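You operate a simulated robot arm through the tools that you are given. There is no shell and no other tool. Be economical: measure what you need, move in short steps, check, and stop when the job is done.

The job below is to be done with a simulated two-armed robot. You get a single attempt, and the scene is never put back.

JOB
Carry the green carrier with both arms and set it on the top of the wooden bench.

Only the result counts: the job must be done as asked and must still hold three seconds after the hand-in. Knocking over, shifting, dropping, spilling or breaking anything else fails it.

ROBOT AND FRAMES
Two 7-joint arms with two-finger parallel grippers on one trunk, on a base that drives. Base frame: it is fixed to the floor where the robot stands at the start and does not move with it; the origin is under the middle of the robot, x ahead of it, y to its left, z up; the surface under the hand at the start is at about z = 760. Lengths are in mm, angles in degrees, forces in N, time in s.
The left shoulder is at the start at [82, 174, 1158], the right one opposite. With the tool pointing down near the work surface each hand reaches from about 100 to 700 mm from the robot's upright axis, wherever it stands, measured 20 degrees to its own side. Places, roughly: top of the wooden bench [-1200, 2000, 800]. Payload 3.6 kg a hand.
The TCP of each hand is the grasp point between the finger pads, 30 mm short of the fingertips. In the tool frame z runs along the fingers and y along their closing line. The gripper opens to 110 mm. The fingers are 20 mm wide and 10 mm thick; the gripper's body (48 by 112 mm) begins 55 mm behind the TCP.
Orientation is told as [roll, pitch, yaw] about the base's x, y, z axes, in that order, counted from this pose: with the fingers straight down and closing along the base's y, the tool's x points along the base's -x, its y along +y and its z along -z.

CONTROLS
- The arms move only by the tool arm_command. It takes "left_increments", "right_increments" or both (then of equal length, played together; a hand with none holds still); each is text: rows parted by semicolons, each of 7 numbers parted by spaces: the turn, a rotation vector about the tool's x, y, z in degrees, then the shift along the tool's x, y, z in mm, then the gripper command, from -1 (shut) to 1 (fully open), values between in proportion. In form: ax ay az x y z claw; .... A call has 1 to 12 rows; each row shifts and turns the commanded pose from where the row before left it, along the tool's axes as they then stand. A row lasts 0.2 s, in which the tool goes at most 50 mm and 8.6 degrees; a call with a longer step from one row to the next is refused whole, and so is a gripper value outside its range. A pose out of reach is approached as far as the arm can. The call stops where the force on the tool passes 40 N (or 10 N more than at its start, if that is more) or the arm is blocked; 0.2 s more then pass. Each finger travels about 153 mm/s and halts on what it meets, pressing with about 32 N; the grip force reading is that of the motor and also rises with nothing between the fingers. The clock runs only during rows and for 0.2 s after the last one: add rows that do not move to give the fingers time. It gives the time, the measured TCP pose, the force on the tool (base axes), the opening and the grip force at its end, in the units of the frame above (readings bear some noise), with the torque about the TCP (base axes, N m) and any sound that the robot's microphone picked up.
- Cameras (640 x 400 px; columns grow to the right, rows downward): "scene" is now at [163, -17.7, 1306.1]; the picture's right is [-0.24, -0.97, 0.00], its down [-0.77, 0.19, -0.61] and it looks along [0.59, -0.15, -0.79] (base axes); focal length 268 px, centre (320, 200). "left" rides on the left gripper at [73, -17, -103] in its tool frame; the picture's right is [0.23, 0.97, 0.00], its down [-0.76, 0.18, -0.62] and it looks along [-0.61, 0.14, 0.78] (tool axes); focal length 222 px, centre (320, 200). "right" rides on the right gripper at [73, 17, -103] in its tool frame; the picture's right is [-0.23, 0.97, 0.00], its down [-0.76, -0.18, -0.62] and it looks along [-0.61, -0.14, 0.78] (tool axes); focal length 222 px, centre (320, 200). There is no depth. A picture from a camera that has moved, and an enlarged one, comes with that camera's place and axes in the base frame and with its lens.
- snapshot(camera): a new picture of that camera. It takes no simulated time.
- slide_trunk(by): slides the trunk up (or, below 0, down) by that many mm; the arms and the scene camera ride with it, the base frame stays. It gives what a move gives, with no picture.
- steer(legs): drives the robot by 1 to 6 legs, each [ahead, left, turn to the left] in mm, mm and degrees, along the robot's own axes; the way and the turn of a leg run together, so that a leg with both is an arc; at most 1500 mm and 180 degrees a leg. The arms and the cameras ride along, it lands a little off, and it stops where it bumps. It gives what a move gives.
- turn_head(pan, tilt): turns the head with the scene camera to pan (to the left, within 86 degrees either way) and tilt (down, from -29 to 69), counted from straight ahead of the robot. It gives what a move gives.
- close_up(camera, box): a new picture of the part [left, top, right, bottom] of that camera's present view, enlarged. It takes no simulated time.
- close_job(): hands the job in; it is judged then, once.

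Go step by step. Nothing tells you exact positions but the pictures and the camera data: compare them with the known pose of the tool, close in by small moves and look again before you grip or let go. The budget is 120 turns and 92 pictures, counting those below and the enlarged ones. Unless the task says otherwise, let go and move clear before handing in, and close with one line.

The tools are called after "Call:" by a JSON object that holds its "op" and its "data". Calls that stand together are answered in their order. arm_command: Moves the arms, as the interface text tells. Its arguments: {"type":"object","properties":{"left_increments":{"type":"string"},"right_increments":{"type":"string"}},"required":[]} The other tools are called the same way: slide_trunk (by) slides the trunk up or down; steer (legs) drives the base; turn_head (pan, tilt) turns the head that bears the scene camera; snapshot (camera) takes a picture; close_up (camera, box) takes an enlarged picture of a part of a camera's view; close_job () hands the job in.

At the start:

```text
time_s: 0.0
left_position: [439.7, 107.5, 1039.0]
left_tool_rot: [-0.1, 0.1, 0.3]
left_ft_force: [-0.2, -0.1, -0.3]
left_moment: [0.0, 0.0, 0.0]
left_width: 110.3
left_grip_force: 0.1
right_position: [360.7, -198.0, 1079.5]
right_tool_rot: [0.0, 0.1, -0.1]
right_ft_force: [-0.8, 0.8, 0.0]
right_moment: [0.02, -0.04, 0.0]
right_width: 110.2
right_grip_force: 0.0
trunk travel left (down, up): [-275.0, 488.0]
robot x, y, heading: [2.0, -0.2, -0.1]
head pan, tilt: [-14.1, 52.2]
```

scene: 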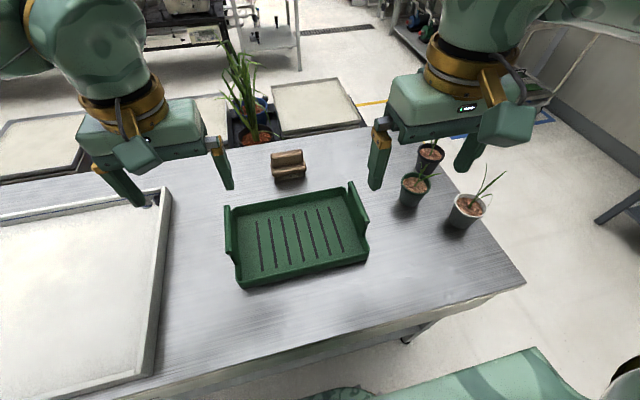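
right: 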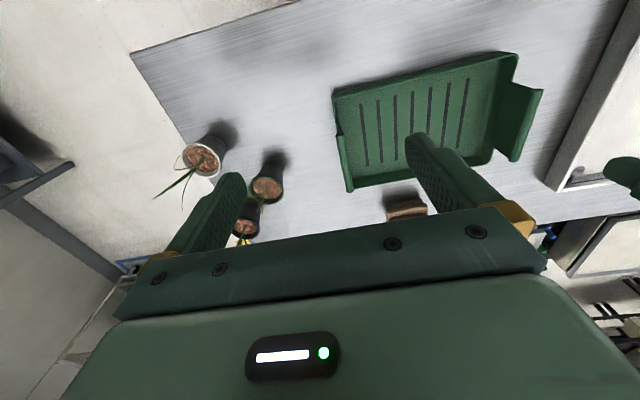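
left: 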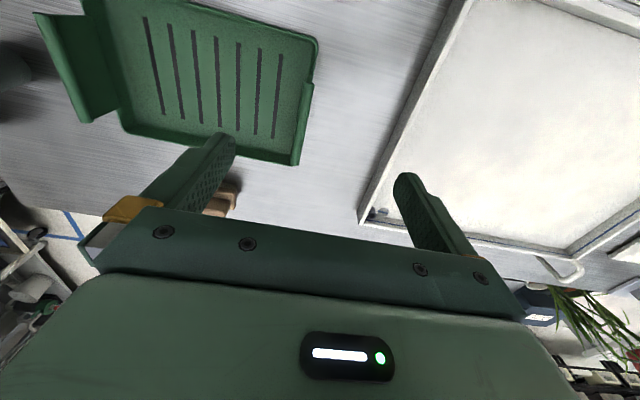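

I see the green carrier lying roughly aligned with the base, about x 390–560, y −180…+95, with raised end walls left and right. I'll look closer at the walls.

Call:
{"op": "close_up", "data": {"camera": "scene", "box": [200, 160, 400, 300]}}

Call:
{"op": "close_up", "data": {"camera": "left", "box": [20, 0, 340, 200]}}

Call:
{"op": "close_up", "data": {"camera": "right", "box": [300, 20, 580, 220]}}

```text
2.86 times, centred on (300, 230) of scene
camera zoom: at [163.0, -17.7, 1306.1], right [-0.24, -0.97, 0.0], down [-0.77, 0.19, -0.61], along [0.59, -0.15, -0.79], focal length 765 px, centre (377, 114)
```

zoom: 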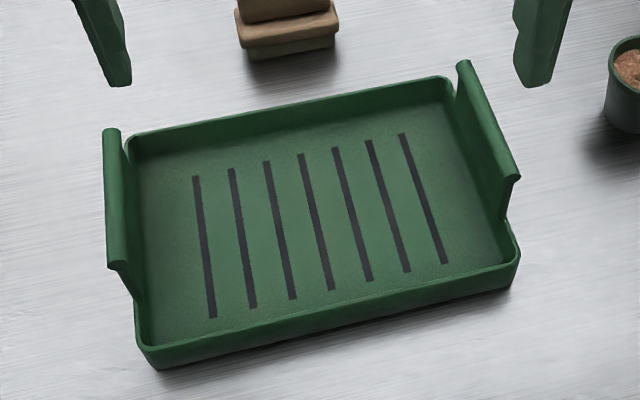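

```text
2.00 times, centred on (180, 100) of left
camera zoom: at [367.8, 90.3, 1143.7], right [-0.23, 0.97, 0.0], down [0.76, 0.18, 0.62], along [0.61, 0.14, -0.78], focal length 444 px, centre (600, 400)
```

zoom: 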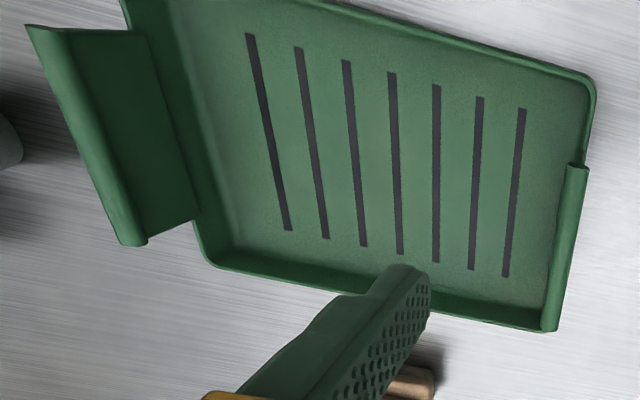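

```text
2.00 times, centred on (440, 120) of right
camera zoom: at [288.6, -182.6, 1181.8], right [0.23, 0.97, 0.0], down [0.76, -0.18, 0.62], along [0.61, -0.14, -0.78], focal length 444 px, centre (80, 360)
```

zoom: 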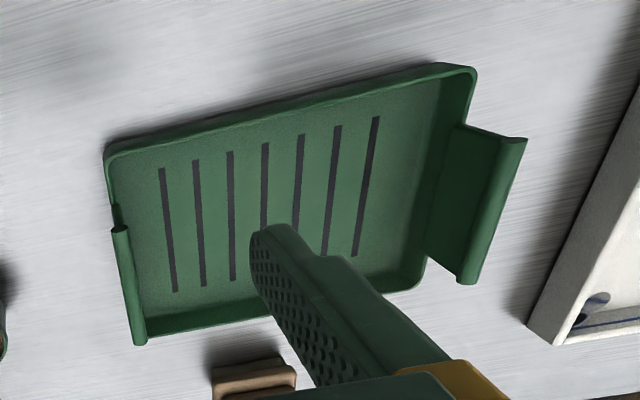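

The handles are rolled top edges at about z 850: the left one at [482, 91], the right one at [481, −184], both ~115 long along x. I move both hands above them.

Call:
{"op": "arm_command", "data": {"left_increments": "0 0 0 -8.4 -3.2 25.8 0.4;0 0 0 -8.4 -3.2 25.8 0.4;0 0 0 -8.4 -3.2 25.8 0.4;0 0 0 -8.4 -3.2 25.8 0.4;0 0 0 -8.4 -3.2 25.8 0.4;0 0 0 0 0 0 0.4", "right_increments": "0 0 0 -24 2.8 34 0.4;0 0 0 -24 2.8 34 0.4;0 0 0 -24 2.8 34 0.4;0 0 0 -24 2.8 34 0.4;0 0 0 -24 2.8 34 0.4;0 0 0 0 0 0 0.4"}}

Call:
{"op": "snapshot", "data": {"camera": "scene"}}

Call:
{"op": "snapshot", "data": {"camera": "left"}}

Call:
{"op": "snapshot", "data": {"camera": "right"}}

```text
time_s: 1.4
left_position: [480.9, 91.1, 911.4]
left_tool_rot: [-0.1, -0.1, 0.2]
left_ft_force: [-0.5, -0.4, -0.4]
left_moment: [0.01, -0.01, 0.01]
left_width: 76.9
left_grip_force: 0.1
right_position: [480.7, -184.5, 909.6]
right_tool_rot: [0.0, 0.0, 0.2]
right_ft_force: [-0.1, 0.0, 1.5]
right_moment: [-0.01, -0.02, -0.01]
right_width: 76.8
right_grip_force: 0.0
trunk travel left (down, up): [-275.0, 488.0]
robot x, y, heading: [1.1, -0.6, 0.1]
head pan, tilt: [-14.1, 52.2]
```

```text
85 pictures are left
camera scene: at [162.3, -17.7, 1306.3], right [-0.24, -0.97, 0.0], down [-0.77, 0.19, -0.61], along [0.59, -0.15, -0.79], focal length 268 px, centre (320, 200)
```

scene: 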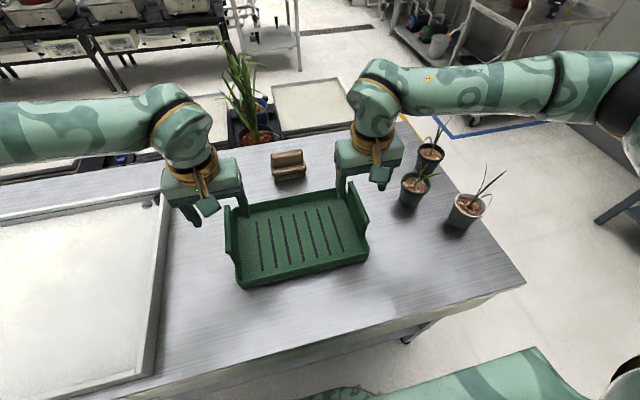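

```text
84 pictures are left
camera left: at [408.8, 74.6, 1014.8], right [-0.23, 0.97, 0.0], down [0.76, 0.18, 0.62], along [0.61, 0.14, -0.78], focal length 222 px, centre (320, 200)
```

left: 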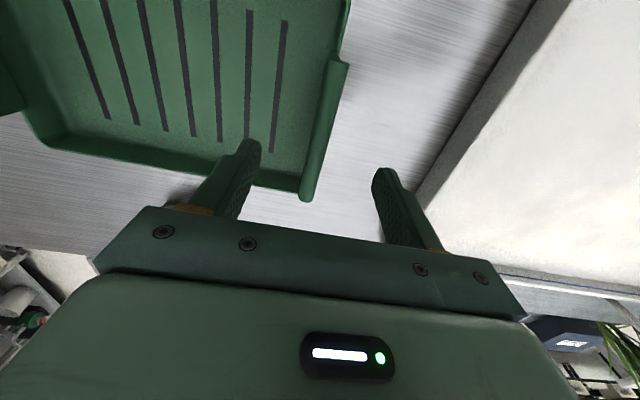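

```text
83 pictures are left
camera right: at [408.6, -169.3, 1011.6], right [0.23, 0.97, 0.0], down [0.76, -0.18, 0.62], along [0.61, -0.14, -0.78], focal length 222 px, centre (320, 200)
```

right: 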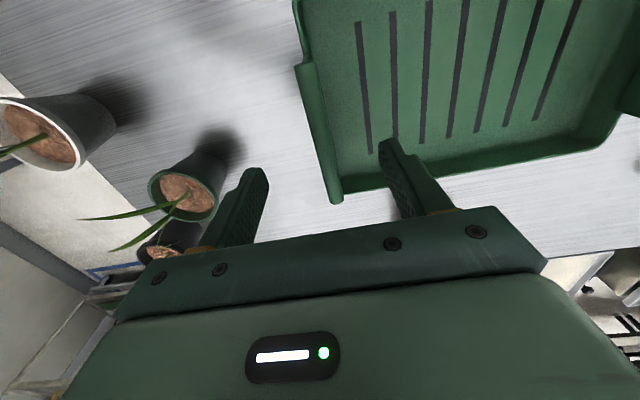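

Handle centres are confirmed. I lower both hands to z≈837 so the pads straddle the handles.

Call:
{"op": "arm_command", "data": {"left_increments": "0 0 0 -0.3 0 25 0.4;0 0 0 -0.3 0 25 0.4;0 0 0 -0.4 0 24 0.4;0 0 0 0 0 0 0.4", "right_increments": "0 0 0 -0.6 0 24 0.4;0 0 0 -0.6 0 24 0.4;0 0 0 -0.8 0 24 0.4;0 0 0 0 0 0 0.4"}}

Call:
{"op": "snapshot", "data": {"camera": "left"}}

Call:
{"op": "snapshot", "data": {"camera": "right"}}

Call:
{"op": "close_up", "data": {"camera": "scene", "box": [200, 120, 460, 300]}}

```text
time_s: 2.4
left_position: [482.6, 90.4, 836.0]
left_tool_rot: [-0.1, 0.0, 0.3]
left_ft_force: [0.2, 0.1, 0.7]
left_moment: [-0.01, -0.01, 0.01]
left_width: 77.2
left_grip_force: 0.0
right_position: [482.9, -185.1, 837.3]
right_tool_rot: [0.0, 0.0, 0.0]
right_ft_force: [0.5, -0.6, 0.0]
right_moment: [0.0, 0.02, 0.0]
right_width: 77.0
right_grip_force: 0.1
trunk travel left (down, up): [-275.0, 488.0]
robot x, y, heading: [3.4, 5.0, -0.1]
head pan, tilt: [-14.1, 52.2]
```

```text
82 pictures are left
camera left: at [410.8, 73.9, 940.3], right [-0.23, 0.97, 0.0], down [0.76, 0.18, 0.62], along [0.61, 0.14, -0.78], focal length 222 px, centre (320, 200)
```

left: 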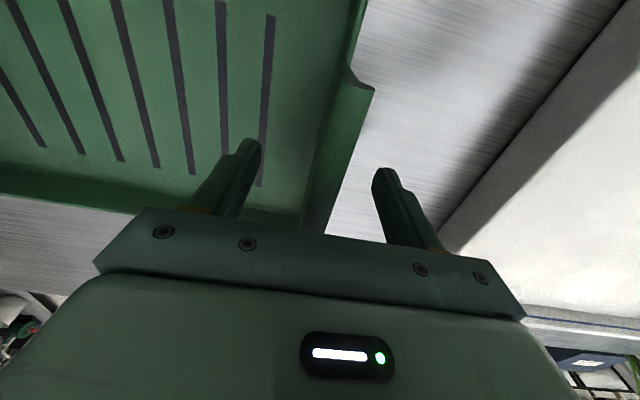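

```text
81 pictures are left
camera right: at [411.4, -169.6, 939.0], right [0.23, 0.97, 0.0], down [0.76, -0.18, 0.62], along [0.61, -0.14, -0.78], focal length 222 px, centre (320, 200)
```

right: 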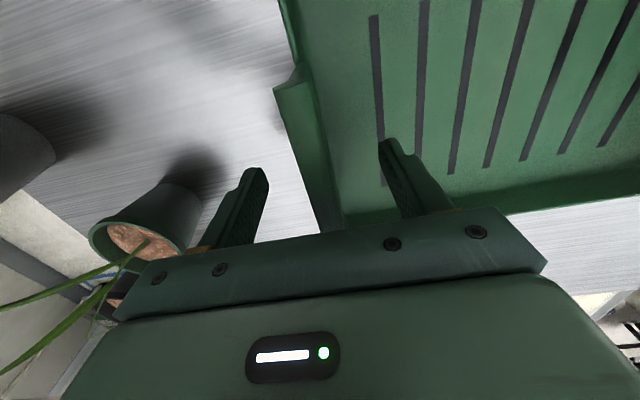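

```text
2.22 times, centred on (330, 210) of scene
camera zoom: at [162.7, -17.7, 1306.2], right [-0.24, -0.97, 0.0], down [-0.77, 0.19, -0.61], along [0.59, -0.15, -0.79], focal length 595 px, centre (298, 178)
```

zoom: 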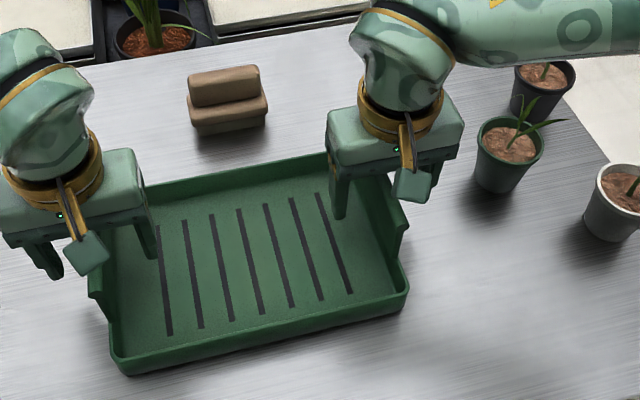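

Both pairs of fingers straddle the handle walls. I close both grippers now and give them time.

Call:
{"op": "arm_command", "data": {"left_increments": "0 0 0 0 0 0 0;0 0 0 0 0 0 -0.5;0 0 0 0 0 0 -1;0 0 0 0 0 0 -1;0 0 0 0 0 0 -1", "right_increments": "0 0 0 0 0 0 0;0 0 0 0 0 0 -0.5;0 0 0 0 0 0 -1;0 0 0 0 0 0 -1;0 0 0 0 0 0 -1"}}

Call:
{"op": "snapshot", "data": {"camera": "left"}}

Call:
{"op": "snapshot", "data": {"camera": "right"}}

```text
time_s: 3.6
left_position: [482.9, 88.0, 837.0]
left_tool_rot: [-0.3, -0.1, -0.1]
left_ft_force: [0.3, -32.1, 0.1]
left_moment: [0.61, 0.01, 0.08]
left_width: 13.6
left_grip_force: 32.4
right_position: [484.2, -184.5, 837.7]
right_tool_rot: [0.2, 0.0, 0.2]
right_ft_force: [-0.1, 32.7, -1.0]
right_moment: [-0.55, -0.02, -0.07]
right_width: 13.1
right_grip_force: 31.6
trunk travel left (down, up): [-275.0, 488.0]
robot x, y, heading: [-0.9, -1.0, -0.2]
head pan, tilt: [-14.1, 52.2]
```

```text
79 pictures are left
camera left: at [410.8, 72.7, 940.9], right [-0.23, 0.97, 0.0], down [0.76, 0.18, 0.62], along [0.61, 0.14, -0.78], focal length 222 px, centre (320, 200)
```

left: 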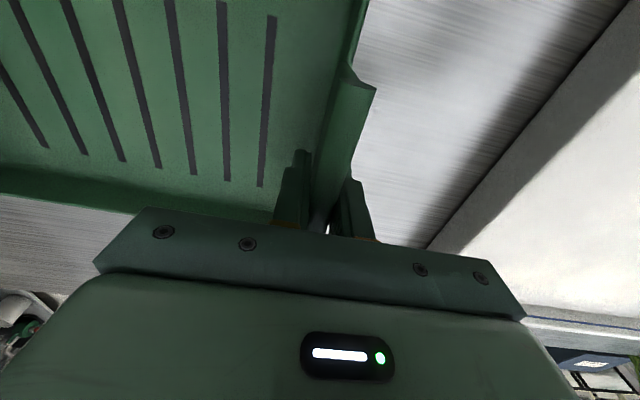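

```text
78 pictures are left
camera right: at [411.4, -168.4, 939.5], right [0.22, 0.97, 0.0], down [0.76, -0.18, 0.62], along [0.61, -0.14, -0.78], focal length 222 px, centre (320, 200)
```

right: 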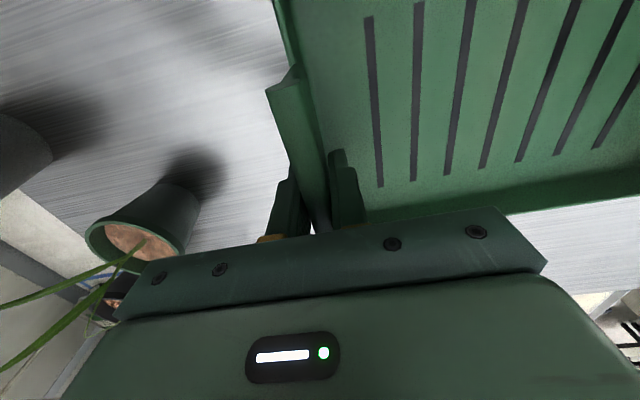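

Both are closed on ~13 mm, but the outer fingers push inward, so each handle lies slightly further in. I ease the hands inward to balance the force.

Call:
{"op": "arm_command", "data": {"left_increments": "0 0 0 0 -1.5 0 -1;0 0 0 0 0 0 -1", "right_increments": "0 0 0 0 1.5 0 -1;0 0 0 0 0 0 -1"}}

```text
time_s: 4.2
left_position: [482.5, 89.0, 836.1]
left_tool_rot: [0.0, 0.0, 0.1]
left_ft_force: [-0.9, -30.0, -0.1]
left_moment: [0.51, 0.18, 0.01]
left_width: 13.4
left_grip_force: 31.8
right_position: [484.5, -182.9, 837.3]
right_tool_rot: [0.0, 0.1, -0.1]
right_ft_force: [0.8, 27.9, 5.5]
right_moment: [-0.48, 0.5, 0.08]
right_width: 13.1
right_grip_force: 32.2
trunk travel left (down, up): [-275.0, 488.0]
robot x, y, heading: [-0.1, 0.6, 0.2]
head pan, tilt: [-14.1, 52.2]
```

Call:
{"op": "arm_command", "data": {"left_increments": "0 0 0 0 -2 0 -1;0 0 0 0 0 0 -1;0 0 0 0 0 0 -1", "right_increments": "0 0 0 0 2 0 -1;0 0 0 0 0 0 -1;0 0 0 0 0 0 -1"}}

Call:
{"op": "close_up", "data": {"camera": "left", "box": [240, 60, 400, 240]}}

```text
time_s: 5.0
left_position: [484.1, 88.4, 836.3]
left_tool_rot: [0.1, 0.1, 0.3]
left_ft_force: [-0.1, 4.1, -0.6]
left_moment: [-0.06, -0.12, -0.18]
left_width: 13.3
left_grip_force: 31.7
right_position: [483.2, -182.4, 837.5]
right_tool_rot: [-0.1, 0.0, -0.2]
right_ft_force: [2.4, -5.4, 8.8]
right_moment: [0.11, 0.02, 0.14]
right_width: 13.3
right_grip_force: 32.4
trunk travel left (down, up): [-275.0, 488.0]
robot x, y, heading: [-1.4, 1.9, -0.1]
head pan, tilt: [-14.1, 52.2]
```

```text
2.22 times, centred on (320, 150) of left
camera zoom: at [411.2, 71.9, 939.9], right [-0.23, 0.97, 0.0], down [0.76, 0.18, 0.62], along [0.6, 0.15, -0.78], focal length 494 px, centre (320, 311)
```

zoom: 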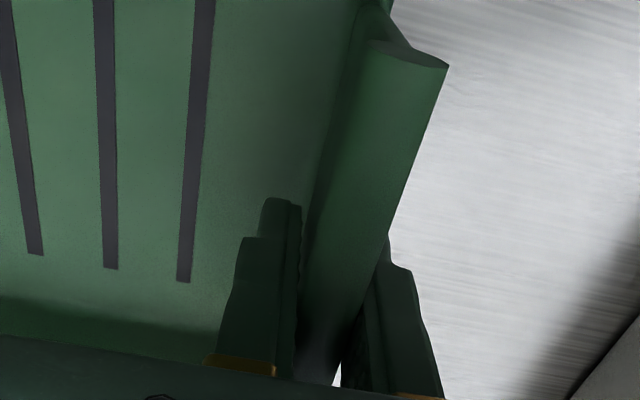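

Forces are now balanced and both grips are firm. I lift with the trunk so both hands rise together.

Call:
{"op": "slide_trunk", "data": {"by": 40}}

Call:
{"op": "snapshot", "data": {"camera": "scene"}}

```text
time_s: 5.8
left_position: [483.9, 88.7, 879.8]
left_tool_rot: [0.1, -0.1, 0.4]
left_ft_force: [0.0, 23.2, 23.2]
left_moment: [0.71, 0.37, -0.23]
left_width: 13.2
left_grip_force: 31.9
right_position: [483.6, -184.2, 879.0]
right_tool_rot: [-0.2, -0.2, -0.3]
right_ft_force: [3.0, -23.0, 13.7]
right_moment: [-0.67, 0.51, 0.18]
right_width: 13.2
right_grip_force: 32.0
trunk travel left (down, up): [-315.0, 448.0]
robot x, y, heading: [-1.0, 2.1, 0.0]
head pan, tilt: [-14.1, 52.2]
```

```text
76 pictures are left
camera scene: at [143.2, -17.4, 1348.0], right [-0.24, -0.97, 0.0], down [-0.77, 0.19, -0.61], along [0.6, -0.15, -0.79], focal length 268 px, centre (320, 200)
```

scene: 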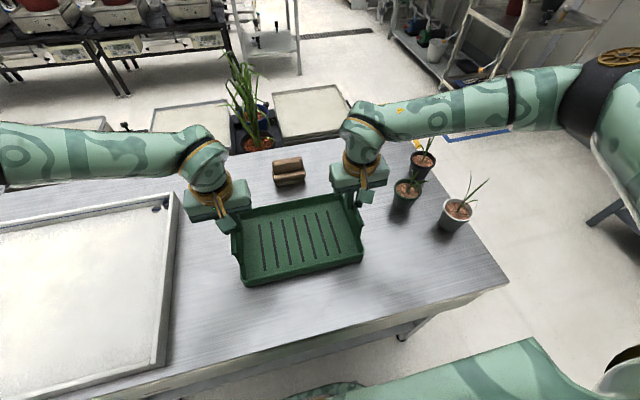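

The carrier is up, about 37 N shared. The hands squeeze inward ~23 N, so I ease them out a little.

Call:
{"op": "arm_command", "data": {"left_increments": "0 0 0 0 1 0 -1;0 0 0 0 0 0 -1;0 0 0 0 0 0 -1", "right_increments": "0 0 0 0 -1 0 -1;0 0 0 0 0 0 -1;0 0 0 0 0 0 -1"}}

Call:
{"op": "close_up", "data": {"camera": "scene", "box": [170, 120, 430, 300]}}

```text
time_s: 6.7
left_position: [482.8, 89.6, 878.0]
left_tool_rot: [0.0, -0.2, 0.3]
left_ft_force: [-3.2, 5.0, 14.3]
left_moment: [0.16, 0.28, -0.15]
left_width: 13.3
left_grip_force: 31.8
right_position: [481.0, -182.7, 879.2]
right_tool_rot: [-0.1, -0.2, -0.2]
right_ft_force: [-4.2, -6.1, 13.2]
right_moment: [-0.13, 0.41, 0.14]
right_width: 13.0
right_grip_force: 31.8
trunk travel left (down, up): [-315.0, 448.0]
robot x, y, heading: [1.1, -0.6, -0.2]
head pan, tilt: [-14.1, 52.2]
stopped in row 3 (right hand): the force on the tool passed its limit at 40 N (the readings are from after the stop); the commanded pose is now the measured one
```

```text
2.22 times, centred on (300, 210) of scene
camera zoom: at [143.2, -17.5, 1347.0], right [-0.24, -0.97, 0.0], down [-0.76, 0.19, -0.61], along [0.6, -0.15, -0.79], focal length 595 px, centre (364, 178)
```

zoom: 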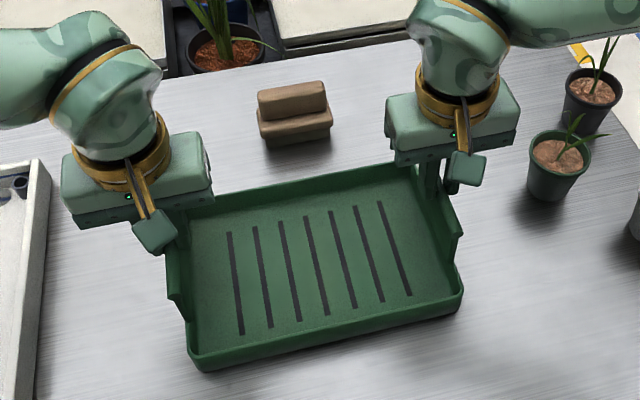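

Forces settled (~27 N total, level). I raise further with the trunk and then look toward the bench on the left.

Call:
{"op": "slide_trunk", "data": {"by": 120}}

Call:
{"op": "turn_head", "data": {"pan": 85, "tilt": 20}}

Call:
{"op": "snapshot", "data": {"camera": "scene"}}

```text
time_s: 8.2
left_position: [485.8, 88.8, 996.7]
left_tool_rot: [0.0, 0.0, 0.3]
left_ft_force: [-0.3, 1.9, -0.3]
left_moment: [0.02, 0.08, -0.1]
left_width: 13.2
left_grip_force: 31.8
right_position: [482.9, -184.1, 997.9]
right_tool_rot: [-0.2, 0.0, -0.1]
right_ft_force: [-0.6, -1.7, -1.1]
right_moment: [-0.06, -0.11, 0.09]
right_width: 13.0
right_grip_force: 32.1
trunk travel left (down, up): [-435.0, 328.0]
robot x, y, heading: [0.6, -0.3, 0.1]
head pan, tilt: [-14.1, 52.2]
```

```text
time_s: 10.0
left_position: [484.8, 88.8, 997.3]
left_tool_rot: [0.1, -0.2, 0.3]
left_ft_force: [0.0, 4.1, -1.4]
left_moment: [0.11, 0.01, -0.11]
left_width: 13.4
left_grip_force: 32.0
right_position: [483.0, -182.8, 997.9]
right_tool_rot: [-0.1, -0.1, -0.2]
right_ft_force: [0.2, -3.8, -1.2]
right_moment: [-0.09, -0.03, 0.09]
right_width: 13.1
right_grip_force: 32.2
trunk travel left (down, up): [-435.0, 328.0]
robot x, y, heading: [-0.7, 0.4, 0.3]
head pan, tilt: [85.0, 20.0]
```

```text
74 pictures are left
camera scene: at [44.7, 93.2, 1516.9], right [1.0, -0.09, 0.0], down [-0.03, -0.34, -0.94], along [0.08, 0.94, -0.34], focal length 268 px, centre (320, 200)
```

scene: 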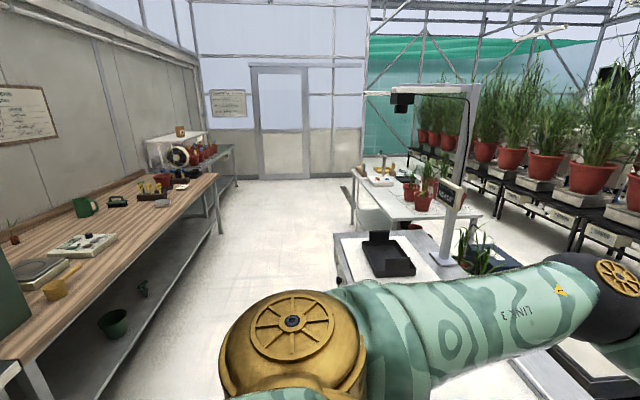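

The vertical force reads nearly zero, so I check whether the carrier is still held.

Call:
{"op": "snapshot", "data": {"camera": "left"}}

Call:
{"op": "turn_head", "data": {"pan": 0, "tilt": 50}}

Call:
{"op": "snapshot", "data": {"camera": "scene"}}

```text
73 pictures are left
camera left: at [412.2, 72.2, 1100.6], right [-0.23, 0.97, 0.0], down [0.76, 0.18, 0.62], along [0.61, 0.15, -0.78], focal length 222 px, centre (320, 200)
```

left: 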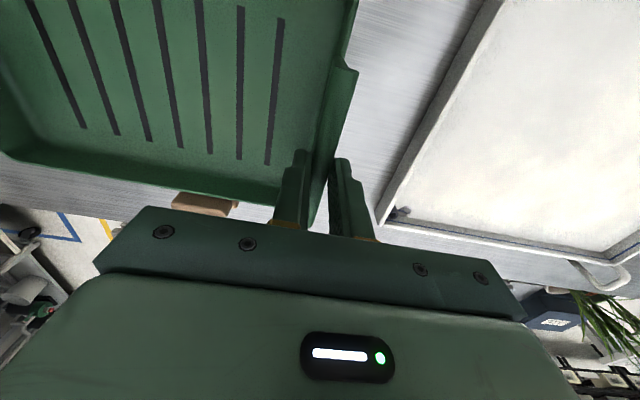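

```text
time_s: 11.6
left_position: [484.6, 89.2, 996.2]
left_tool_rot: [0.0, -0.1, 0.3]
left_ft_force: [0.7, 4.7, -1.0]
left_moment: [0.09, 0.02, -0.12]
left_width: 13.0
left_grip_force: 32.4
right_position: [483.9, -182.8, 998.7]
right_tool_rot: [-0.2, -0.1, -0.2]
right_ft_force: [-0.6, -5.3, -1.1]
right_moment: [-0.1, -0.02, 0.09]
right_width: 13.1
right_grip_force: 32.9
trunk travel left (down, up): [-435.0, 328.0]
robot x, y, heading: [2.6, 0.7, -0.1]
head pan, tilt: [0.0, 50.0]
```

```text
72 pictures are left
camera scene: at [113.5, 0.5, 1471.3], right [0.0, -1.0, 0.0], down [-0.77, 0.0, -0.64], along [0.64, 0.0, -0.77], focal length 268 px, centre (320, 200)
```

scene: 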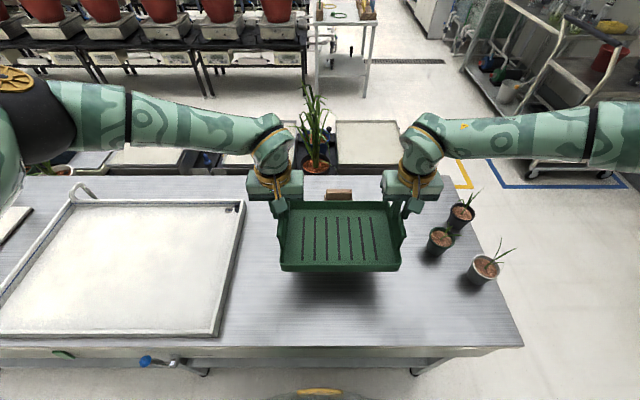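

The carrier is held level, clear of the table. The wooden bench's front edge runs along x≈−770 for y≈760…2950, with a free strip near [−930, 1850]. I back away from the table first.

Call:
{"op": "steer", "data": {"legs": [[-250, 0, 0]]}}

Call:
{"op": "turn_head", "data": {"pan": 86, "tilt": 40}}

Call:
{"op": "snapshot", "data": {"camera": "scene"}}

```text
time_s: 13.4
left_position: [237.2, 89.1, 996.9]
left_tool_rot: [0.0, -0.1, 0.2]
left_ft_force: [-0.8, 5.4, -0.8]
left_moment: [0.12, -0.04, -0.11]
left_width: 13.2
left_grip_force: 32.1
right_position: [234.0, -184.1, 999.8]
right_tool_rot: [-0.1, -0.1, -0.2]
right_ft_force: [-0.2, -5.5, -1.3]
right_moment: [-0.14, -0.06, 0.05]
right_width: 13.2
right_grip_force: 32.3
trunk travel left (down, up): [-435.0, 328.0]
robot x, y, heading: [-245.3, 1.3, 0.1]
head pan, tilt: [0.0, 50.0]
```

```text
time_s: 15.0
left_position: [235.9, 88.4, 997.3]
left_tool_rot: [0.0, 0.0, 0.2]
left_ft_force: [-0.5, -0.4, -0.8]
left_moment: [0.0, 0.05, -0.13]
left_width: 13.4
left_grip_force: 32.1
right_position: [235.2, -183.6, 998.3]
right_tool_rot: [-0.1, -0.1, -0.2]
right_ft_force: [-0.2, 0.6, -1.8]
right_moment: [0.02, -0.01, 0.07]
right_width: 13.2
right_grip_force: 32.6
trunk travel left (down, up): [-435.0, 328.0]
robot x, y, heading: [-248.3, 0.4, -0.2]
head pan, tilt: [85.9, 40.0]
```

```text
71 pictures are left
camera scene: at [-205.5, 85.4, 1485.5], right [1.0, -0.07, 0.0], down [-0.05, -0.64, -0.77], along [0.06, 0.76, -0.64], focal length 268 px, centre (320, 200)
```

scene: 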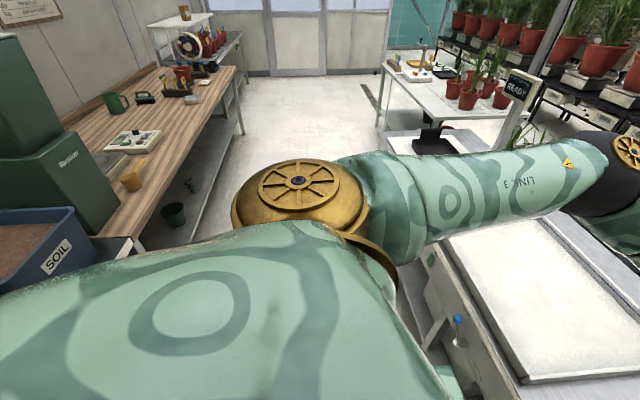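

The corridor between bench and tables is clear near x≈−250. I turn left 90° in place, then look ahead.

Call:
{"op": "steer", "data": {"legs": [[0, 0, 45], [0, 0, 45]]}}

Call:
{"op": "turn_head", "data": {"pan": 35, "tilt": 25}}

Call:
{"op": "snapshot", "data": {"camera": "scene"}}

```text
time_s: 19.5
left_position: [-335.3, 485.2, 996.3]
left_tool_rot: [0.0, -0.1, 90.0]
left_ft_force: [-0.9, 0.3, -0.9]
left_moment: [-0.06, 0.0, -0.13]
left_width: 13.4
left_grip_force: 31.5
right_position: [-62.9, 483.7, 999.0]
right_tool_rot: [-0.1, -0.1, 89.7]
right_ft_force: [-0.1, -0.2, -1.4]
right_moment: [0.05, 0.01, 0.05]
right_width: 13.0
right_grip_force: 31.8
trunk travel left (down, up): [-435.0, 328.0]
robot x, y, heading: [-248.3, -1.2, 89.6]
head pan, tilt: [85.9, 40.0]
```

```text
time_s: 20.7
left_position: [-335.6, 484.5, 997.2]
left_tool_rot: [0.1, 0.0, 90.0]
left_ft_force: [0.8, 0.2, -1.8]
left_moment: [-0.04, -0.06, -0.12]
left_width: 13.2
left_grip_force: 32.6
right_position: [-62.5, 483.7, 997.4]
right_tool_rot: [-0.1, -0.1, 89.8]
right_ft_force: [-0.6, -0.4, -0.6]
right_moment: [0.04, 0.03, 0.1]
right_width: 13.2
right_grip_force: 31.7
trunk travel left (down, up): [-435.0, 328.0]
robot x, y, heading: [-248.3, 1.0, 89.7]
head pan, tilt: [35.0, 25.0]
```

```text
70 pictures are left
camera scene: at [-300.0, 112.6, 1508.7], right [0.82, 0.57, 0.0], down [0.24, -0.35, -0.91], along [-0.52, 0.74, -0.42], focal length 268 px, centre (320, 200)
```

scene: 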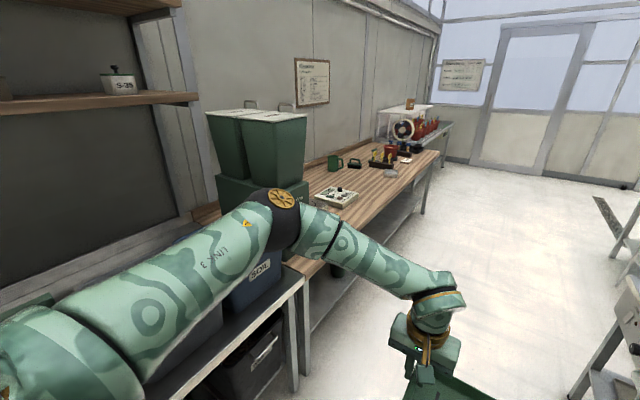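

I check the right side of the corridor too before driving.

Call:
{"op": "turn_head", "data": {"pan": -30, "tilt": 30}}

Call:
{"op": "snapshot", "data": {"camera": "scene"}}

```text
time_s: 22.0
left_position: [-334.5, 484.3, 997.1]
left_tool_rot: [-0.1, 0.1, 90.0]
left_ft_force: [1.1, 0.1, -0.6]
left_moment: [-0.01, -0.02, -0.09]
left_width: 13.3
left_grip_force: 32.1
right_position: [-62.8, 482.4, 998.5]
right_tool_rot: [-0.2, 0.0, 89.7]
right_ft_force: [-0.8, 0.7, -1.8]
right_moment: [0.02, 0.06, 0.08]
right_width: 12.9
right_grip_force: 32.3
trunk travel left (down, up): [-435.0, 328.0]
robot x, y, heading: [-249.4, 1.3, 89.7]
head pan, tilt: [-30.0, 30.0]
```

```text
69 pictures are left
camera scene: at [-201.9, 115.0, 1500.8], right [0.86, -0.5, 0.0], down [-0.25, -0.43, -0.87], along [0.44, 0.75, -0.5], focal length 268 px, centre (320, 200)
```

scene: 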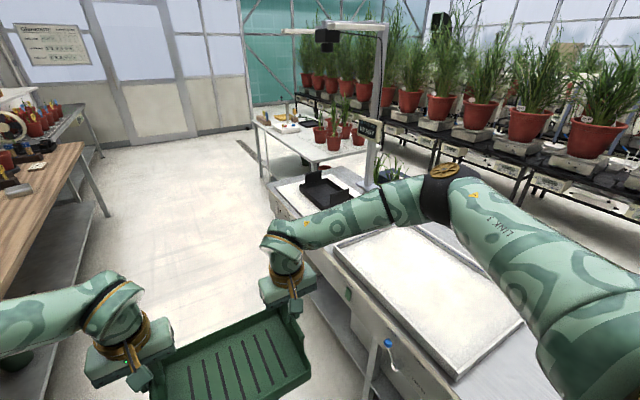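

The right side is clear too (the cart and table edges lie at x≳235, and the boom at z≈1550). I drive ahead along the corridor in two legs, slightly to the right.

Call:
{"op": "steer", "data": {"legs": [[700, -40, 0], [700, 0, 0]]}}

Call:
{"op": "turn_head", "data": {"pan": 60, "tilt": 35}}

Call:
{"op": "snapshot", "data": {"camera": "scene"}}

```text
time_s: 29.4
left_position: [-276.7, 1892.0, 997.0]
left_tool_rot: [0.1, 0.0, 89.6]
left_ft_force: [-0.2, 0.6, -0.8]
left_moment: [0.02, 0.01, -0.15]
left_width: 13.2
left_grip_force: 32.0
right_position: [-4.3, 1888.7, 998.5]
right_tool_rot: [-0.1, -0.1, 89.2]
right_ft_force: [-0.2, 0.6, -0.6]
right_moment: [0.0, -0.01, 0.09]
right_width: 13.1
right_grip_force: 32.2
trunk travel left (down, up): [-435.0, 328.0]
robot x, y, heading: [-191.9, 1406.9, 89.1]
head pan, tilt: [-30.0, 30.0]
```

```text
time_s: 31.0
left_position: [-276.1, 1892.4, 997.5]
left_tool_rot: [0.0, -0.1, 89.6]
left_ft_force: [1.1, -0.1, -1.1]
left_moment: [0.01, -0.02, -0.14]
left_width: 13.1
left_grip_force: 32.6
right_position: [-3.4, 1888.4, 998.3]
right_tool_rot: [0.0, -0.1, 89.1]
right_ft_force: [-1.6, -0.6, -1.2]
right_moment: [0.04, 0.04, 0.09]
right_width: 13.4
right_grip_force: 31.8
trunk travel left (down, up): [-435.0, 328.0]
robot x, y, heading: [-192.8, 1404.4, 89.2]
head pan, tilt: [60.0, 35.0]
```

```text
68 pictures are left
camera scene: at [-267.8, 1488.4, 1493.0], right [0.51, 0.86, 0.0], down [0.49, -0.29, -0.82], along [-0.7, 0.42, -0.57], focal length 268 px, centre (320, 200)
```

scene: 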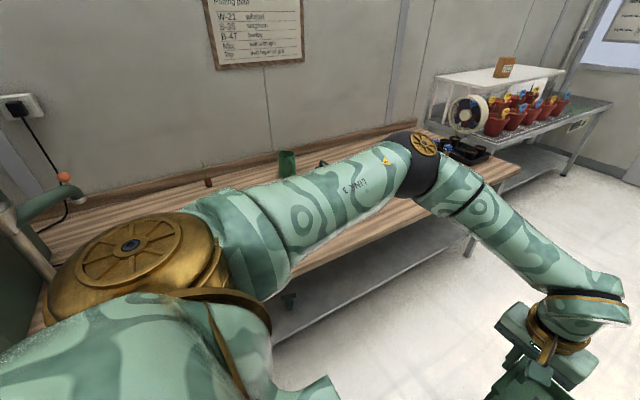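

I go on 430 mm and turn left another 90° to face the bench.

Call:
{"op": "steer", "data": {"legs": [[430, 0, 0], [0, 0, 90]]}}

Call:
{"op": "turn_head", "data": {"pan": 0, "tilt": 35}}

Call:
{"op": "snapshot", "data": {"camera": "scene"}}

```text
time_s: 37.5
left_position: [-672.5, 1756.4, 996.3]
left_tool_rot: [0.0, -0.1, 179.7]
left_ft_force: [0.1, 1.7, -2.1]
left_moment: [0.03, 0.0, -0.06]
left_width: 13.3
left_grip_force: 31.8
right_position: [-668.9, 2028.1, 998.4]
right_tool_rot: [0.0, -0.1, 179.3]
right_ft_force: [-0.4, -2.3, -1.4]
right_moment: [0.0, 0.04, 0.11]
right_width: 13.3
right_grip_force: 32.1
trunk travel left (down, up): [-435.0, 328.0]
robot x, y, heading: [-185.5, 1837.7, 179.4]
head pan, tilt: [60.0, 35.0]
```

```text
time_s: 38.8
left_position: [-673.6, 1754.9, 996.5]
left_tool_rot: [0.0, -0.1, 179.6]
left_ft_force: [-0.4, 1.7, -0.7]
left_moment: [0.0, -0.04, -0.14]
left_width: 12.9
left_grip_force: 32.4
right_position: [-669.7, 2026.9, 997.6]
right_tool_rot: [-0.1, -0.1, 179.3]
right_ft_force: [-0.2, -0.7, -1.7]
right_moment: [-0.01, 0.04, 0.11]
right_width: 13.6
right_grip_force: 32.4
trunk travel left (down, up): [-435.0, 328.0]
robot x, y, heading: [-188.2, 1839.2, 179.4]
head pan, tilt: [0.0, 35.0]
```

```text
67 pictures are left
camera scene: at [-311.1, 1841.3, 1493.0], right [0.01, 1.0, 0.0], down [0.57, -0.01, -0.82], along [-0.82, 0.01, -0.57], focal length 268 px, centre (320, 200)
```

scene: 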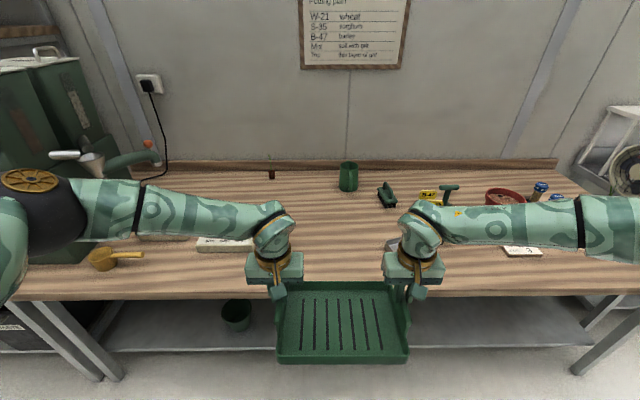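

The bench front edge is at x≈−815; a few small items lie further back. I check the landing spot with the hand cameras.

Call:
{"op": "snapshot", "data": {"camera": "right"}}

Call:
{"op": "snapshot", "data": {"camera": "left"}}

Call:
{"op": "close_up", "data": {"camera": "scene", "box": [180, 150, 560, 380]}}

```text
66 pictures are left
camera right: at [-596.3, 2008.3, 1100.2], right [-0.24, -0.97, 0.0], down [-0.76, 0.19, 0.62], along [-0.61, 0.15, -0.78], focal length 222 px, centre (320, 200)
```

right: 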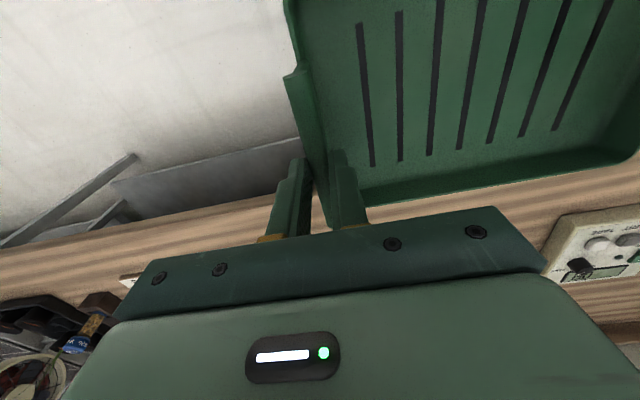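

```text
65 pictures are left
camera left: at [-600.8, 1772.5, 1100.6], right [0.22, -0.98, 0.0], down [-0.76, -0.17, 0.62], along [-0.61, -0.14, -0.78], focal length 222 px, centre (320, 200)
```

left: 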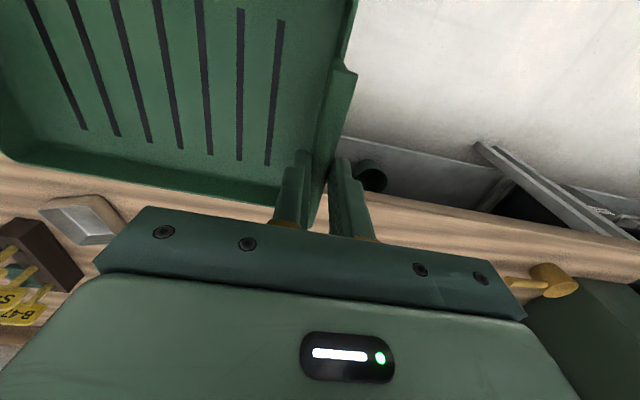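

```text
1.68 times, centred on (370, 265) of scene
camera zoom: at [-311.1, 1841.3, 1493.0], right [0.01, 1.0, 0.0], down [0.57, -0.01, -0.82], along [-0.82, 0.01, -0.57], focal length 451 px, centre (236, 90)
```

zoom: 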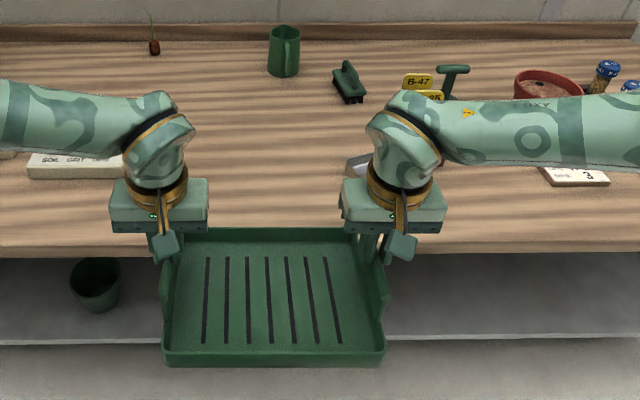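

A metal item lies right of y≈2060 and a control box left of y≈1665, leaving a gap for the carrier centred on y≈1862. I drive ahead 254 and 30 to the left.

Call:
{"op": "steer", "data": {"legs": [[250, 30, 0]]}}

Call:
{"op": "turn_head", "data": {"pan": 0, "tilt": 55}}

Call:
{"op": "snapshot", "data": {"camera": "scene"}}

Call:
{"op": "snapshot", "data": {"camera": "right"}}

Call:
{"op": "snapshot", "data": {"camera": "left"}}

```text
time_s: 40.6
left_position: [-924.5, 1726.8, 997.0]
left_tool_rot: [0.0, 0.0, 179.8]
left_ft_force: [-1.1, 2.0, -0.7]
left_moment: [0.05, -0.05, -0.14]
left_width: 13.3
left_grip_force: 31.7
right_position: [-922.9, 1998.5, 998.9]
right_tool_rot: [-0.1, 0.0, 179.4]
right_ft_force: [-0.3, -1.0, -0.3]
right_moment: [-0.03, 0.02, 0.09]
right_width: 13.1
right_grip_force: 32.1
trunk travel left (down, up): [-435.0, 328.0]
robot x, y, heading: [-439.4, 1811.4, 179.3]
head pan, tilt: [0.0, 35.0]
```

```text
time_s: 41.5
left_position: [-923.6, 1727.2, 997.5]
left_tool_rot: [0.0, -0.1, 179.8]
left_ft_force: [-0.3, 0.8, -0.7]
left_moment: [0.04, 0.02, -0.08]
left_width: 12.9
left_grip_force: 31.5
right_position: [-921.9, 1998.8, 998.5]
right_tool_rot: [-0.1, -0.1, 179.4]
right_ft_force: [-0.4, -0.8, -0.9]
right_moment: [-0.02, 0.0, 0.09]
right_width: 13.0
right_grip_force: 32.0
trunk travel left (down, up): [-435.0, 328.0]
robot x, y, heading: [-438.9, 1812.1, 179.6]
head pan, tilt: [0.0, 55.0]
```

```text
63 pictures are left
camera scene: at [-547.4, 1813.5, 1464.8], right [0.01, 1.0, 0.0], down [0.82, -0.01, -0.57], along [-0.57, 0.01, -0.82], focal length 268 px, centre (320, 200)
```

scene: 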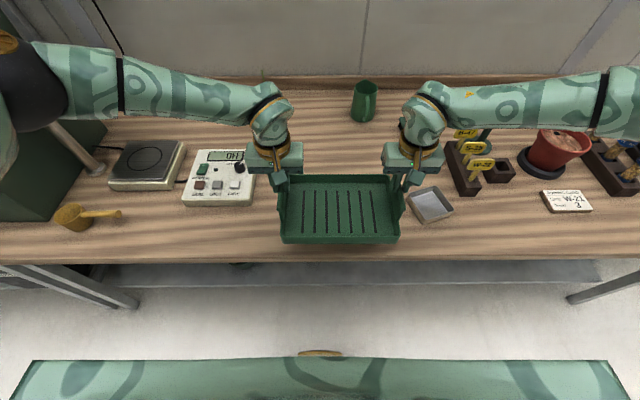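

```text
62 pictures are left
camera right: at [-848.9, 1980.2, 1100.3], right [-0.24, -0.97, 0.0], down [-0.76, 0.19, 0.62], along [-0.61, 0.15, -0.78], focal length 222 px, centre (320, 200)
```

right: 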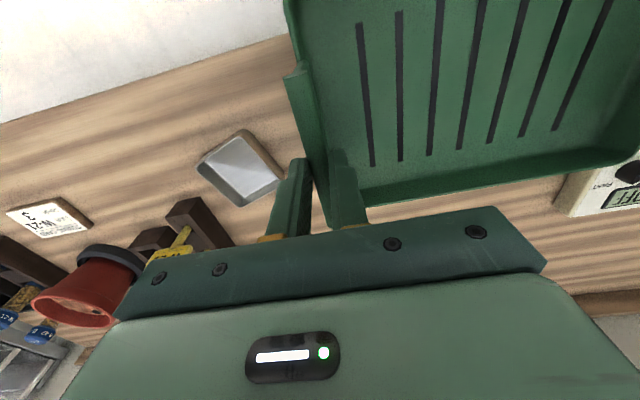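

```text
61 pictures are left
camera left: at [-853.0, 1744.4, 1100.7], right [0.22, -0.97, 0.0], down [-0.76, -0.17, 0.62], along [-0.61, -0.14, -0.78], focal length 222 px, centre (320, 200)
```

left: 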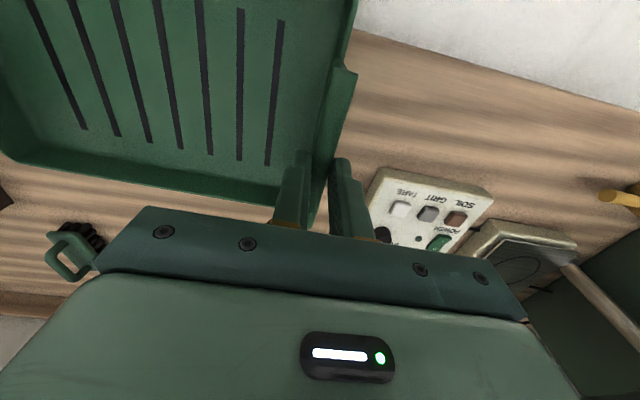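

Both side gaps are ample. The hand cameras, looking straight down, put the bench edge nearer x≈−850 and the top likely below 800, so I go 45 mm further in before lowering.

Call:
{"op": "steer", "data": {"legs": [[48, 0, 0]]}}

Call:
{"op": "slide_trunk", "data": {"by": -90}}

Call:
{"op": "snapshot", "data": {"camera": "scene"}}

Call:
{"op": "snapshot", "data": {"camera": "right"}}

Call:
{"op": "snapshot", "data": {"camera": "left"}}

```text
time_s: 42.4
left_position: [-973.6, 1727.8, 997.2]
left_tool_rot: [0.0, 0.0, 179.8]
left_ft_force: [0.2, 1.4, -0.5]
left_moment: [0.02, -0.01, -0.15]
left_width: 13.0
left_grip_force: 32.0
right_position: [-968.3, 2000.3, 999.2]
right_tool_rot: [0.0, 0.0, 179.3]
right_ft_force: [-0.2, -1.0, -1.7]
right_moment: [0.0, 0.0, 0.06]
right_width: 13.2
right_grip_force: 31.4
trunk travel left (down, up): [-435.0, 328.0]
robot x, y, heading: [-489.0, 1809.9, 179.5]
head pan, tilt: [0.0, 55.0]
```

```text
time_s: 43.6
left_position: [-972.3, 1727.1, 906.8]
left_tool_rot: [0.0, -0.2, 179.8]
left_ft_force: [0.2, 0.7, -1.7]
left_moment: [0.05, -0.03, -0.09]
left_width: 12.9
left_grip_force: 31.7
right_position: [-968.9, 1998.9, 909.7]
right_tool_rot: [-0.1, 0.0, 179.3]
right_ft_force: [-0.8, -0.9, -1.0]
right_moment: [-0.02, 0.05, 0.09]
right_width: 13.1
right_grip_force: 32.2
trunk travel left (down, up): [-345.0, 418.0]
robot x, y, heading: [-490.6, 1811.8, 179.3]
head pan, tilt: [0.0, 55.0]
```

```text
60 pictures are left
camera scene: at [-620.8, 1814.1, 1374.0], right [0.01, 1.0, 0.0], down [0.82, -0.01, -0.57], along [-0.57, 0.01, -0.82], focal length 268 px, centre (320, 200)
```

scene: 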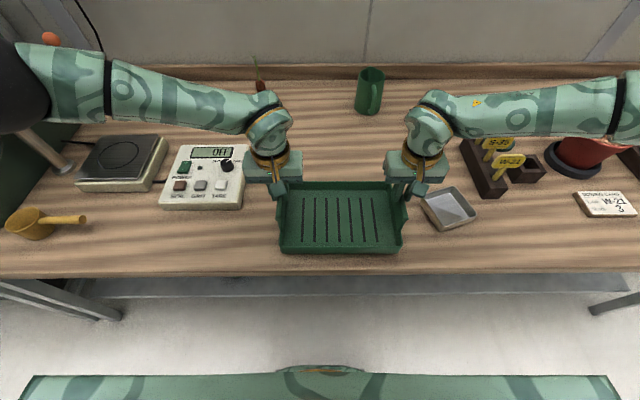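

```text
59 pictures are left
camera right: at [-896.4, 1980.8, 1010.7], right [-0.24, -0.97, 0.0], down [-0.76, 0.19, 0.63], along [-0.61, 0.15, -0.78], focal length 222 px, centre (320, 200)
```

right: 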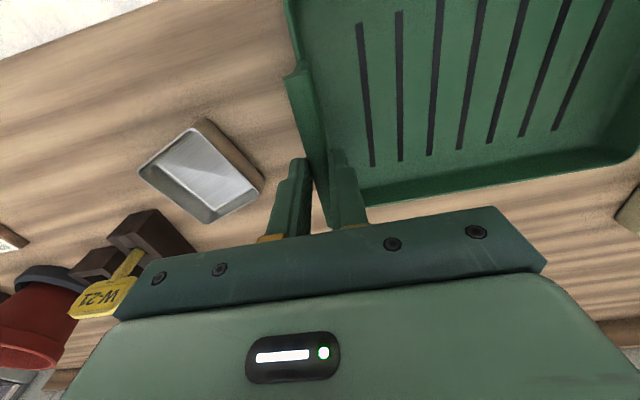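

```text
58 pictures are left
camera left: at [-900.7, 1744.9, 1011.2], right [0.22, -0.97, 0.0], down [-0.76, -0.17, 0.62], along [-0.61, -0.14, -0.78], focal length 222 px, centre (320, 200)
```

left: 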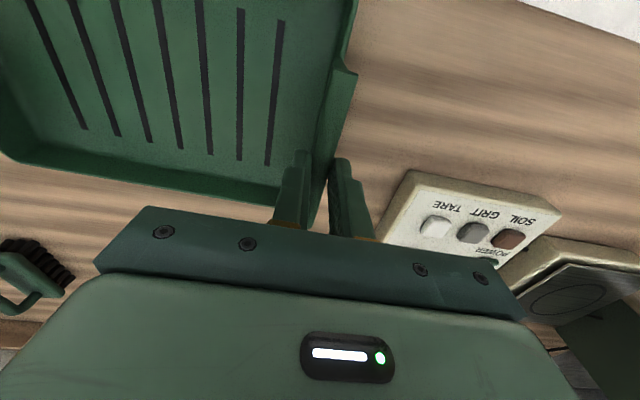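

Gaps look fine on both sides. I lower by another 22 mm with the trunk, then feel for contact with small arm steps.

Call:
{"op": "slide_trunk", "data": {"by": -22}}

Call:
{"op": "arm_command", "data": {"left_increments": "0 0 0 0 0 3 -1;0 0 0 0 0 3 -1;0 0 0 0 0 3 -1;0 0 0 0 0 3 -1;0 0 0 0 0 0 -1", "right_increments": "0 0 0 0 0 3 -1;0 0 0 0 0 3 -1;0 0 0 0 0 3 -1;0 0 0 0 0 3 -1;0 0 0 0 0 0 -1"}}

Call:
{"op": "close_up", "data": {"camera": "scene", "box": [220, 150, 460, 300]}}

```text
time_s: 44.3
left_position: [-973.0, 1727.1, 885.0]
left_tool_rot: [0.0, 0.0, 179.7]
left_ft_force: [0.0, -0.5, -1.1]
left_moment: [-0.03, 0.08, -0.12]
left_width: 13.2
left_grip_force: 32.1
right_position: [-969.4, 2000.8, 887.5]
right_tool_rot: [0.0, -0.1, 179.3]
right_ft_force: [-0.4, 0.0, -0.7]
right_moment: [0.01, -0.01, 0.12]
right_width: 13.3
right_grip_force: 32.2
trunk travel left (down, up): [-323.0, 440.0]
robot x, y, heading: [-485.4, 1813.5, 179.3]
head pan, tilt: [0.0, 55.0]
```

```text
time_s: 45.5
left_position: [-972.2, 1727.1, 875.6]
left_tool_rot: [-0.1, -0.4, 179.8]
left_ft_force: [-5.7, -7.9, 24.6]
left_moment: [-0.17, 0.22, -0.04]
left_width: 13.6
left_grip_force: 32.0
right_position: [-967.8, 2000.6, 877.8]
right_tool_rot: [-0.1, -0.4, 179.3]
right_ft_force: [-2.6, 6.7, 25.4]
right_moment: [0.17, 0.11, 0.07]
right_width: 13.5
right_grip_force: 32.4
trunk travel left (down, up): [-323.0, 440.0]
robot x, y, heading: [-487.0, 1815.1, 179.6]
head pan, tilt: [0.0, 55.0]
```

```text
2.67 times, centred on (340, 225) of scene
camera zoom: at [-626.5, 1813.6, 1352.2], right [0.01, 1.0, 0.0], down [0.82, -0.01, -0.58], along [-0.58, 0.01, -0.82], focal length 714 px, centre (267, 133)
```

zoom: 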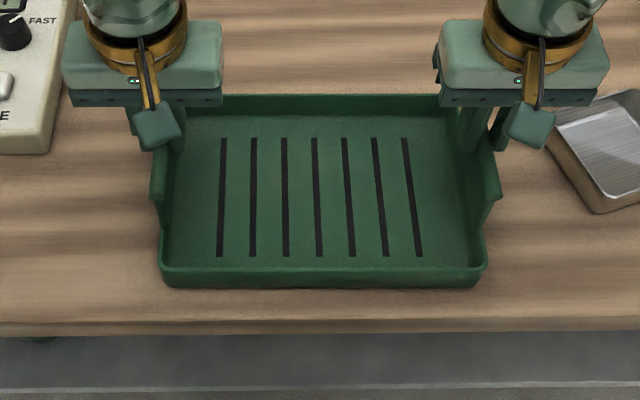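

The carrier sits on the bench at hand z≈877 (bench top ≈800), pressing lightly. I relieve the force, then open the fingers modestly so the outer ones stay off the dish.

Call:
{"op": "arm_command", "data": {"left_increments": "0 0 0 0 0 -1.5 -1;0 0 0 0 0 0 -1;0 0 0 0 0 0 -0.75;0 0 0 0 0 0 -0.5;0 0 0 0 0 0 -0.35;0 0 0 0 0 0 -0.35", "right_increments": "0 0 0 0 0 -1.5 -1;0 0 0 0 0 0 -1;0 0 0 0 0 0 -0.75;0 0 0 0 0 0 -0.5;0 0 0 0 0 0 -0.35;0 0 0 0 0 0 -0.35"}}

Call:
{"op": "close_up", "data": {"camera": "scene", "box": [220, 150, 460, 300]}}

Call:
{"op": "snapshot", "data": {"camera": "right"}}

Call:
{"op": "snapshot", "data": {"camera": "left"}}

```text
time_s: 46.9
left_position: [-972.1, 1728.9, 874.0]
left_tool_rot: [0.0, 0.0, 179.7]
left_ft_force: [-0.7, 0.1, 1.0]
left_moment: [0.02, 0.0, 0.02]
left_width: 35.5
left_grip_force: 0.0
right_position: [-970.0, 2000.4, 875.3]
right_tool_rot: [-0.2, -0.1, 179.3]
right_ft_force: [-0.2, -1.2, -0.1]
right_moment: [0.01, -0.02, 0.01]
right_width: 35.8
right_grip_force: 0.1
trunk travel left (down, up): [-323.0, 440.0]
robot x, y, heading: [-485.8, 1810.4, 179.5]
head pan, tilt: [0.0, 55.0]
```

```text
2.67 times, centred on (340, 225) of scene
camera zoom: at [-629.6, 1814.2, 1351.5], right [0.01, 1.0, 0.0], down [0.82, -0.01, -0.57], along [-0.57, 0.01, -0.82], focal length 714 px, centre (267, 133)
```

zoom: 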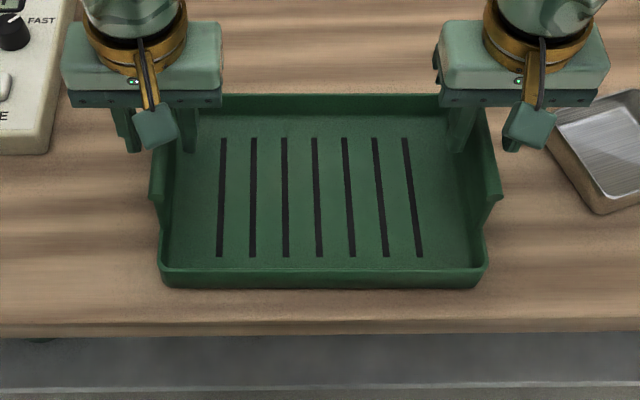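

```text
55 pictures are left
camera right: at [-896.7, 1981.1, 977.8], right [-0.24, -0.97, 0.0], down [-0.76, 0.19, 0.62], along [-0.61, 0.15, -0.78], focal length 222 px, centre (320, 200)
```

right: 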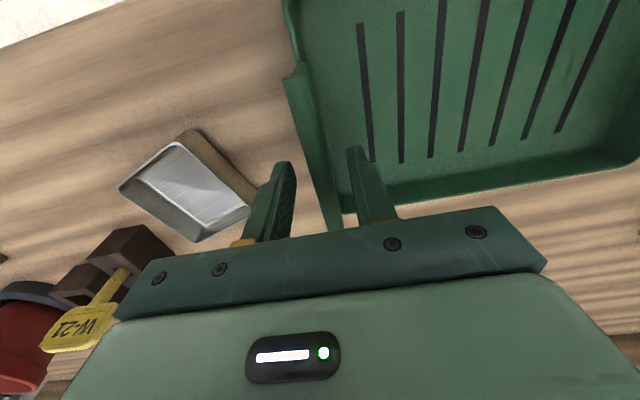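

```text
54 pictures are left
camera left: at [-900.4, 1745.3, 977.6], right [0.22, -0.97, 0.0], down [-0.76, -0.17, 0.62], along [-0.61, -0.14, -0.78], focal length 222 px, centre (320, 200)
```

left: 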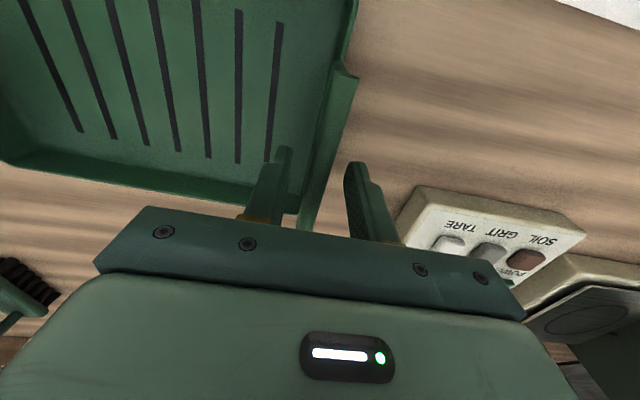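

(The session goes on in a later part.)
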